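You operate a simulated robot arm through the tools that you are given. There is no shell and no other tool. Be economical: measure what you need, move in short steps, check, and stop when the job is done.

Carry out the task below with a simulated robot arm. There is one attempt and no reset: what you move stays moved.

TASK
Turn the test stand knob to 10 cN.
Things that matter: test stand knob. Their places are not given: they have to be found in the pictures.

Only the result counts: the job must be done as asked and must still hold three seconds after the hand-in. Knocking over, shifting, dropping, spilling or breaking anything else fails it.

THE ROBOT
A 7-joint arm with a two-finger parallel gripper, fixed in place. Base frame: the origin is at the foot of the arm, x ahead of it, y to its left, z up. Readings come in m, degrees, newtons and seconds.
Its first joint turns from -66.0 to 66.0 degrees. Payload 1.57 kg.
Tool frame: the origin (TCP) lies between the finger pads and is the grasp point; the fingertips stand 0.03 m ahead of it; z points along the fingers, y is the line along which they close. The gripper opens to 0.11 m. The fingers are 0.024 m wide and 0.012 m thick; the gripper's body (0.048 by 0.112 m) begins 0.078 m behind the TCP.
Orientation is that of the tool frame in the base frame, as a unit quaternion [x, y, z, w]. With the fingers straight down and closing along the base's y, the tool's x points along the base's -x, its y along +y and its z along -z.

THE INTERFACE
- The arm moves only by the tool step_arm. Its argument "series" is text: rows parted by semicolons, each of 7 numbers parted by spaces: the shift along the base's x, y, z in cm, then the turn, a rotation vector about the base's x, y, z in degrees, then the opening, from 0 (shut) to 1 (fully open). In form: x y z ax ay az jaw; .... A call has 1 to 8 rows; each row is the pose to reach, as a shift and turn from the pose commanded when the call began. Rows are played at 5 a second. More than 0.05 m and 8.6 degrees between two rows, or a gripper value outside its range, and nothing of the call is played. A pose out of reach is approached as far as the arm can. The call stops where the force on the tool passes 40 N (or 10 N more than at its start, if that is more) or the arm is blocked; 0.2 s more then pass. Each finger travels about 0.108 m/s and halts on what it meets, pressing with about 33 N; the grip force reading is that of the motor and also rises with nothing between the fingers. The clock runs only during rows and for 0.2 s after the last one: add rows that repeat a pose to give the fingers time. The reply holds the time, the measured pose of the TCP, the force on the tool along the base axes, the opening and the grip force, in the units named above and with some noise, and new pictures: "pictures" is both (left out), scene, wrist or none.
- Cameras (640 x 400 px; columns grow to the right, rows downward): "scene" is fixed at [0.175, -0.4009, 1.4053]; the picture's right is [0.66, -0.75, 0.00], its down [-0.42, -0.37, -0.83] and it looks along [0.62, 0.55, -0.56] (base axes); focal length 325 px, centre (320, 200). "wrist" rides on the gripper at [-0.036, 0, -0.08] in the tool frame; the picture's right is [0.00, -1.00, 0.00], its down [0.97, 0.00, -0.24] and it looks along [0.24, 0.00, 0.97] (tool axes); focal length 218 px, centre (320, 200).
- point_at(camera, pixels): for up to 12 pixels [column, row] of the newest picture of that camera ("zoom" is the newest enlarged one), the place [x, y, z] in the base frame of the surface seen there, good to about 0.002 m. No time passes.
- inspect(camera, box): a new picture of the part [left, top, right, bottom] of that camera's present view, enlarged. No time passes.
- finish_job(): hands the job in; it is judged then, once.

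Work in short steps. Measure before you move; look again where a grasp or a placing could have gone wrong, and mend it. You have 60 turns and 120 pictures in all, those below and enlarged ones among them. Open the gripper and draw the arm clear of the work before you hand the job in, unless the task says otherwise; then end with one line.

The tools are called after ">>>" by a JSON object that holds its "api" and its "payload". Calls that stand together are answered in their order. step_arm: Moves the arm, as the interface text tells. Its arguments: {"type":"object","properties":{"series":{"type":"string"},"pictures":{"type":"string","enum":["both","scene","wrist","none"]}},"required":["series"]} The other tools are called the same way: point_at (camera, pixels) gives the place of the surface under pixels of a picture; inspect (camera, box) takes an enlarged picture of a part of a camera's view; finish_job () hands the job in.

At the start:

```text
time: 0.0
position: [0.3532, -0.1103, 1.1338]
tool_rot: [0.0, 1.0, 0.0, 0.0]
force: [-0.5, -0.4, 0.4]
opening: 0.1101
finger_force: 0.2
```

scene: 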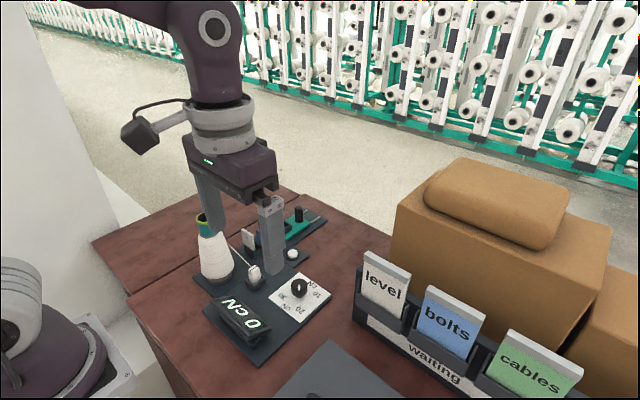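
wrist: 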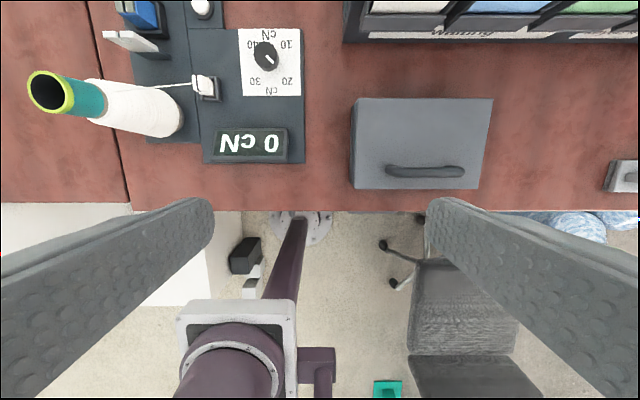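

The knob shows near wrist pixel (267,56) with a scale card around it. I enlarge it in both cameras.

>>> {"api": "inspect", "payload": {"camera": "wrist", "box": [190, 0, 318, 80]}}

>>> {"api": "inspect", "payload": {"camera": "scene", "box": [200, 230, 360, 330]}}

>>> {"api": "point_at", "payload": {"camera": "wrist", "pixels": [[267, 56], [242, 33], [297, 33], [243, 93], [297, 93], [207, 85], [201, 8], [250, 145], [150, 110], [50, 93], [267, 48], [267, 64]]}}

```text
5.00 times, centred on (254, 40) of wrist
```

zoom: 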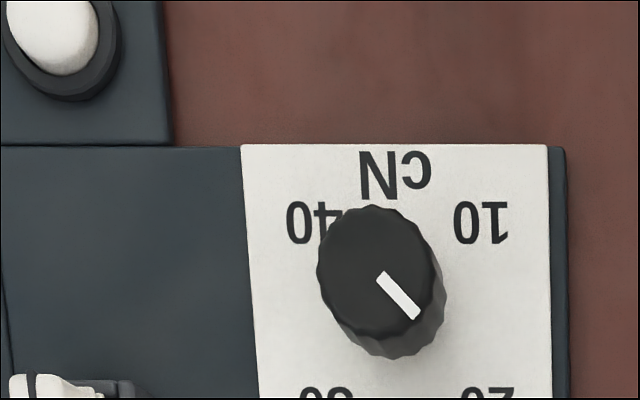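

```text
4.00 times, centred on (280, 280) of scene
```

zoom: 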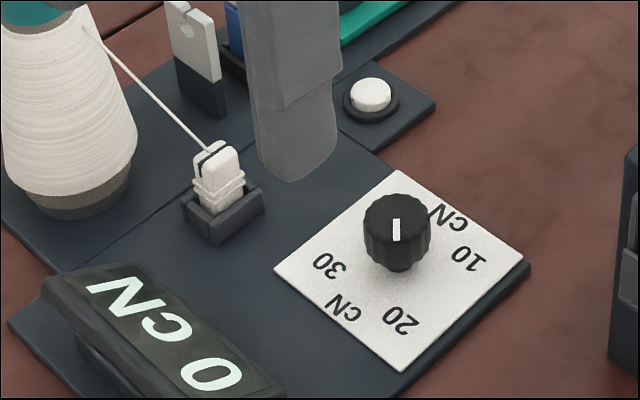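

```text
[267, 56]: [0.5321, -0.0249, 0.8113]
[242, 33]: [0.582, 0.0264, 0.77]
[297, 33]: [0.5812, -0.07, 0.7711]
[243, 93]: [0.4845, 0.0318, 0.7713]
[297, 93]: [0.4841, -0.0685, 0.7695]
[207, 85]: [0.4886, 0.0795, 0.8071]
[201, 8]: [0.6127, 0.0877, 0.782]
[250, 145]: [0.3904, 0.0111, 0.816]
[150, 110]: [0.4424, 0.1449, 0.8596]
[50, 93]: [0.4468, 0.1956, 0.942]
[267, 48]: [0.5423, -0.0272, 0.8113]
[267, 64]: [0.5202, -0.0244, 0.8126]
```

The knob's top is at about (0.532, -0.025, 0.811), and its pointer seems to face 20. I move over it at height for a better look.

>>> {"api": "step_arm", "payload": {"series": "4 2 0 0 0 0 1; 8 4 0 0 0 0 1; 12 6 0 0 0 0 0.8; 16 8 0 0 0 0 0.8; 17.9 8.5 -3 0 0 0 0.8; 17.9 8.5 -7 0 0 0 0.8; 17.9 8.5 -7 0 0 0 0.8"}}

```text
time: 1.6
position: [0.5303, -0.0265, 1.0632]
tool_rot: [0.001, 1.0, 0.0, 0.001]
force: [-0.2, 0.4, -0.8]
opening: 0.088
finger_force: 0.0
```

scene: 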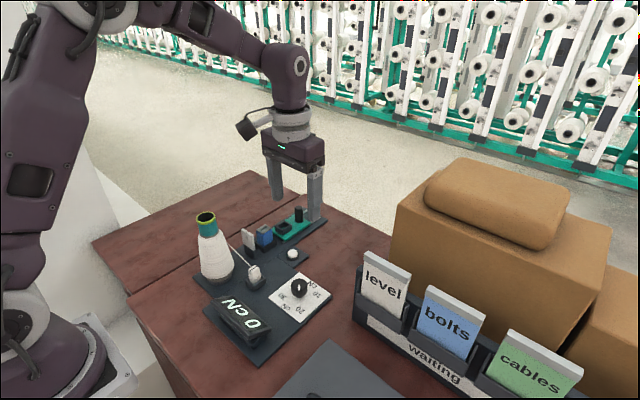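
wrist: 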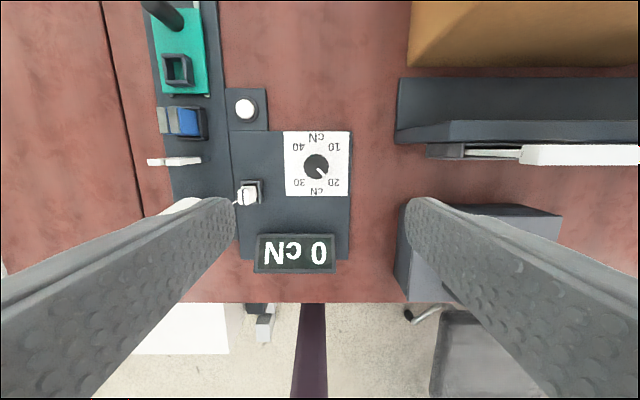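

I measure the dial from here.

>>> {"api": "inspect", "payload": {"camera": "wrist", "box": [268, 120, 364, 210]}}

>>> {"api": "point_at", "payload": {"camera": "wrist", "pixels": [[316, 166], [307, 166], [326, 166], [316, 156], [316, 177], [287, 135], [346, 135], [288, 192], [346, 192], [247, 193], [295, 250], [370, 180]]}}

```text
4.44 times, centred on (316, 165) of wrist
```

zoom: 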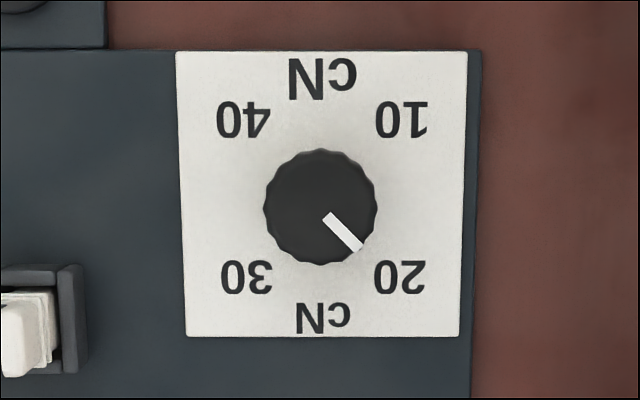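

```text
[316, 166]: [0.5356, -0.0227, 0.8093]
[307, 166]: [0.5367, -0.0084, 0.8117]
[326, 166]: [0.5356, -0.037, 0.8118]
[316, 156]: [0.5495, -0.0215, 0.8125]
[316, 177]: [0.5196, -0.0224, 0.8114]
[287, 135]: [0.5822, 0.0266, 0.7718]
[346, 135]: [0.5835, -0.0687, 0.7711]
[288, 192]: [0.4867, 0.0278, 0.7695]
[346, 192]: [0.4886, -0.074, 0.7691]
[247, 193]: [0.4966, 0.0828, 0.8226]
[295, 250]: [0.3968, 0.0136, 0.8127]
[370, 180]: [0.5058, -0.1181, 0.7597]
```

The pointer points at 20 (about 45° right-down in the picture). 10 lies 90° counter-clockwise from it, seen from above. The knob's centre is (0.535, -0.0225), its top 0.811 and the card 0.771. I pre-turn the tool by -45° and go partway down.

>>> {"api": "step_arm", "payload": {"series": "0.3 0.3 -3 0 0 -7.5 0.7; 0.3 0.3 -6 0 0 -15 0.7; 0.3 0.3 -9 0 0 -22.5 0.7; 0.3 0.3 -12 0 0 -30 0.7; 0.3 0.3 -15 0 0 -37.5 0.7; 0.3 0.3 -18 0 0 -45 0.7; 0.3 0.3 -18 0 0 -45 0.7"}}

```text
time: 3.2
position: [0.5345, -0.0224, 0.883]
tool_rot: [0.383, 0.924, 0.0, 0.0]
force: [0.3, 0.1, -0.7]
opening: 0.077
finger_force: 0.1
```

scene: 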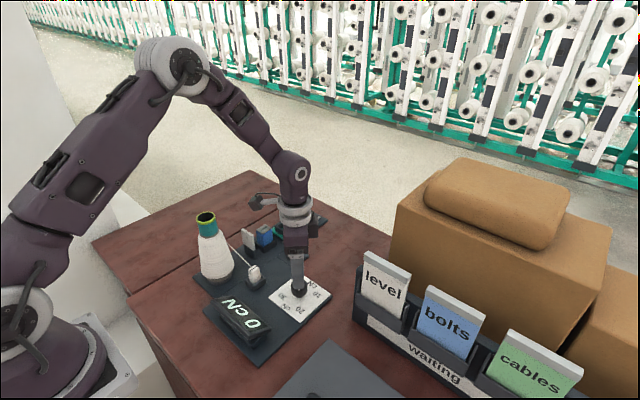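
wrist: 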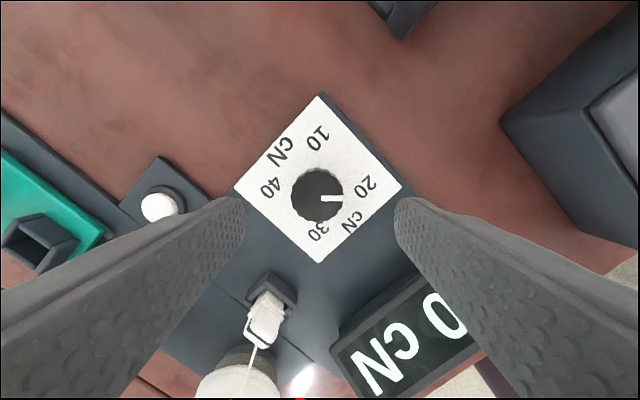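

The knob is centred between the fingers. I descend to TCP z ≈ 0.814 and close.

>>> {"api": "step_arm", "payload": {"series": "0 0 -3.5 0 0 0 0.7; 0 0 -6.9 0 0 0 0.7; 0 0 -6.9 0 0 0 0.7; 0 0 -6.9 0 0 0 0.5; 0 0 -6.9 0 0 0 0.3; 0 0 -6.9 0 0 0 0.22; 0 0 -6.9 0 0 0 0.22"}}

```text
time: 4.8
position: [0.5356, -0.0205, 0.8147]
tool_rot: [0.382, 0.924, 0.0, 0.0]
force: [6.1, 6.0, -11.4]
opening: 0.0392
finger_force: 45.3
```

scene: 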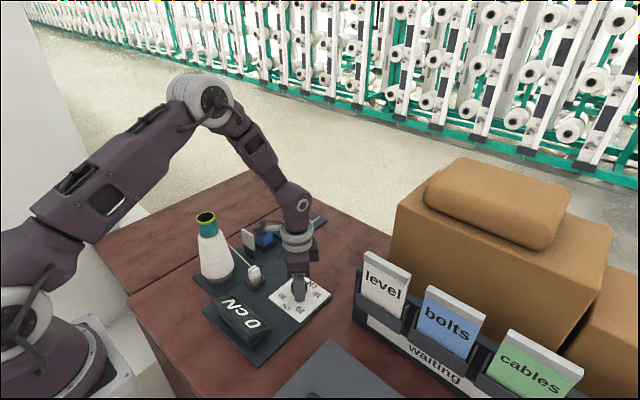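
wrist: 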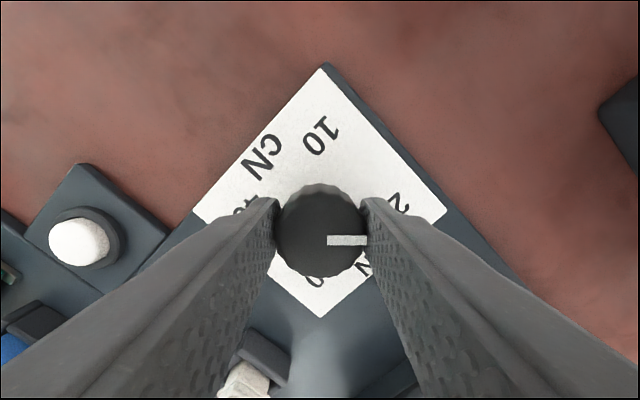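

The grip is firm at 0.039 m, with a side force of about 8 N, so I shift about 1 mm to relieve it and turn the first 45°.

>>> {"api": "step_arm", "payload": {"series": "0.1 0.1 0 0 0 7.5 0.22; 0.1 0.1 0 0 0 15 0.22; 0.1 0.1 0 0 0 22.5 0.22; 0.1 0.1 0 0 0 30 0.22; 0.1 0.1 0 0 0 37.5 0.22; 0.1 0.1 0 0 0 45 0.22; 0.1 0.1 0 0 0 45 0.22"}}

```text
time: 6.4
position: [0.5355, -0.0197, 0.8133]
tool_rot: [-0.002, 1.0, 0.001, 0.0]
force: [-5.1, 11.3, 0.0]
opening: 0.0393
finger_force: 44.6
```

scene: 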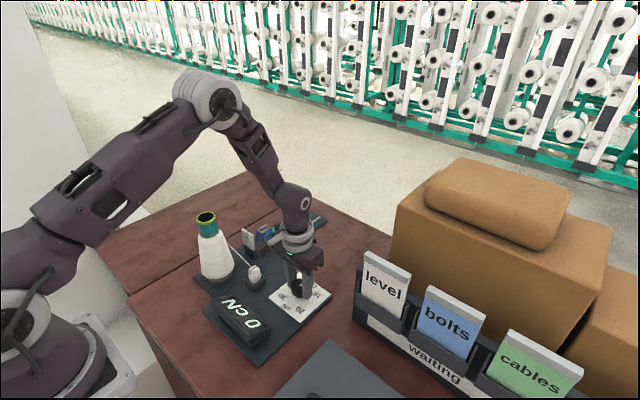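
wrist: 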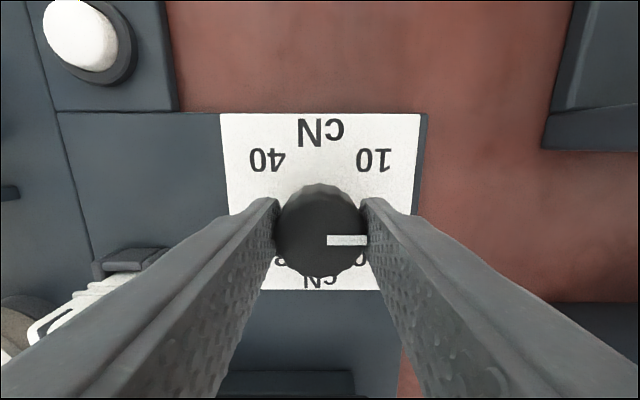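

The knob follows, now halfway. I relieve the side force and turn the remaining 45°.

>>> {"api": "step_arm", "payload": {"series": "-0.05 0.13 0 0 0 7.5 0.22; -0.05 0.13 0 0 0 15 0.22; -0.05 0.13 0 0 0 22.5 0.22; -0.05 0.13 0 0 0 30 0.22; -0.05 0.13 0 0 0 37.5 0.22; -0.05 0.13 0 0 0 45 0.22; -0.05 0.13 0 0 0 45 0.22"}}

```text
time: 8.0
position: [0.5357, -0.0192, 0.8151]
tool_rot: [-0.383, 0.924, 0.001, 0.0]
force: [-2.0, 13.6, 1.8]
opening: 0.0393
finger_force: 44.9
```

scene: 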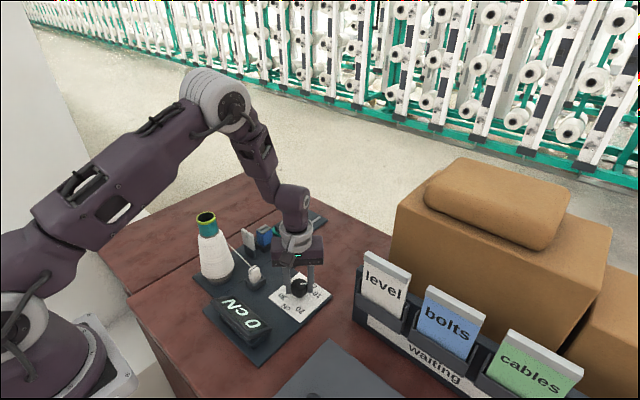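
wrist: 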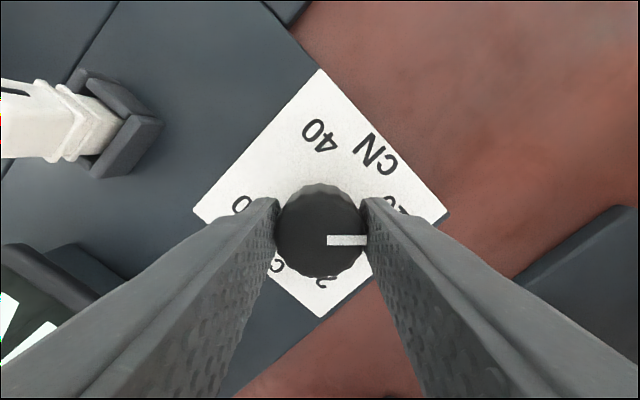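

The pointer is along the finger toward 10. I open slowly and lift to check.

>>> {"api": "step_arm", "payload": {"series": "0 0 0 0 0 0 0.4; 0 0 0 0 0 0 0.65; 0 0 0 0 0 0 0.7; 0 0 4 0 0 0 0.7; 0 0 8 0 0 0 0.7; 0 0 12 0 0 0 0.7; 0 0 16 0 0 0 0.7; 0 0 16 0 0 0 0.7"}}

>>> {"api": "inspect", "payload": {"camera": "wrist", "box": [240, 110, 400, 230]}}

>>> {"api": "inspect", "payload": {"camera": "scene", "box": [200, 230, 360, 330]}}

```text
time: 9.8
position: [0.5352, -0.0208, 0.9737]
tool_rot: [-0.382, 0.924, 0.0, 0.0]
force: [1.0, -0.2, -0.3]
opening: 0.0772
finger_force: 0.1
```

scene: 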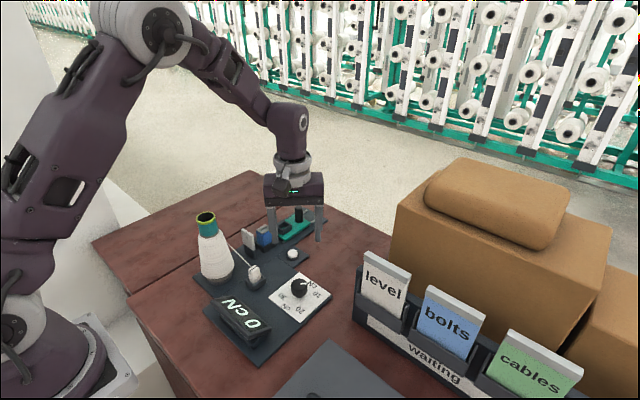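
wrist: 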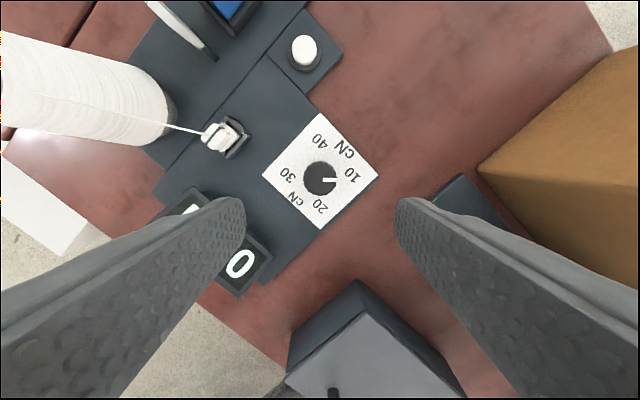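

```text
3.33 times, centred on (320, 170) of wrist
```

zoom: 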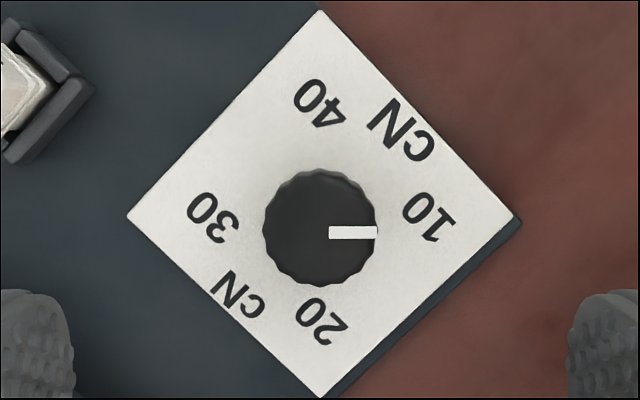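

```text
4.00 times, centred on (280, 280) of scene
```

zoom: 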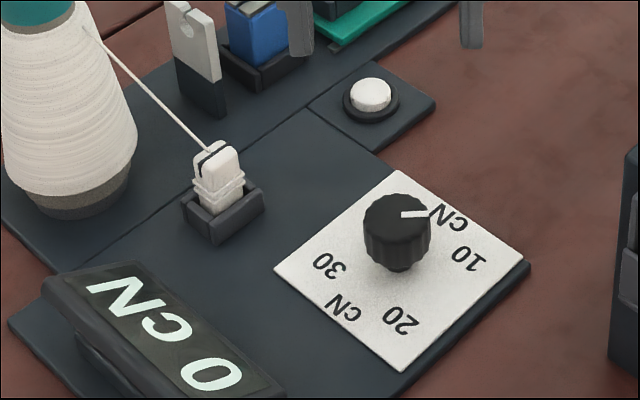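

The pointer lies on the card's diagonal, pointing straight at 10. Nothing else has moved, and the open gripper is 16 cm above the knob. I hand the job in.

>>> {"api": "finish_job", "payload": {}}

```text
The job is handed in.
```

I turned the test stand knob from 20 to 10 cN. The pointer now lines up with the 10 mark, nothing else was moved, and the arm is clear with the gripper open. The stand's display read 0 cN throughout, so I judged the setting by the dial.
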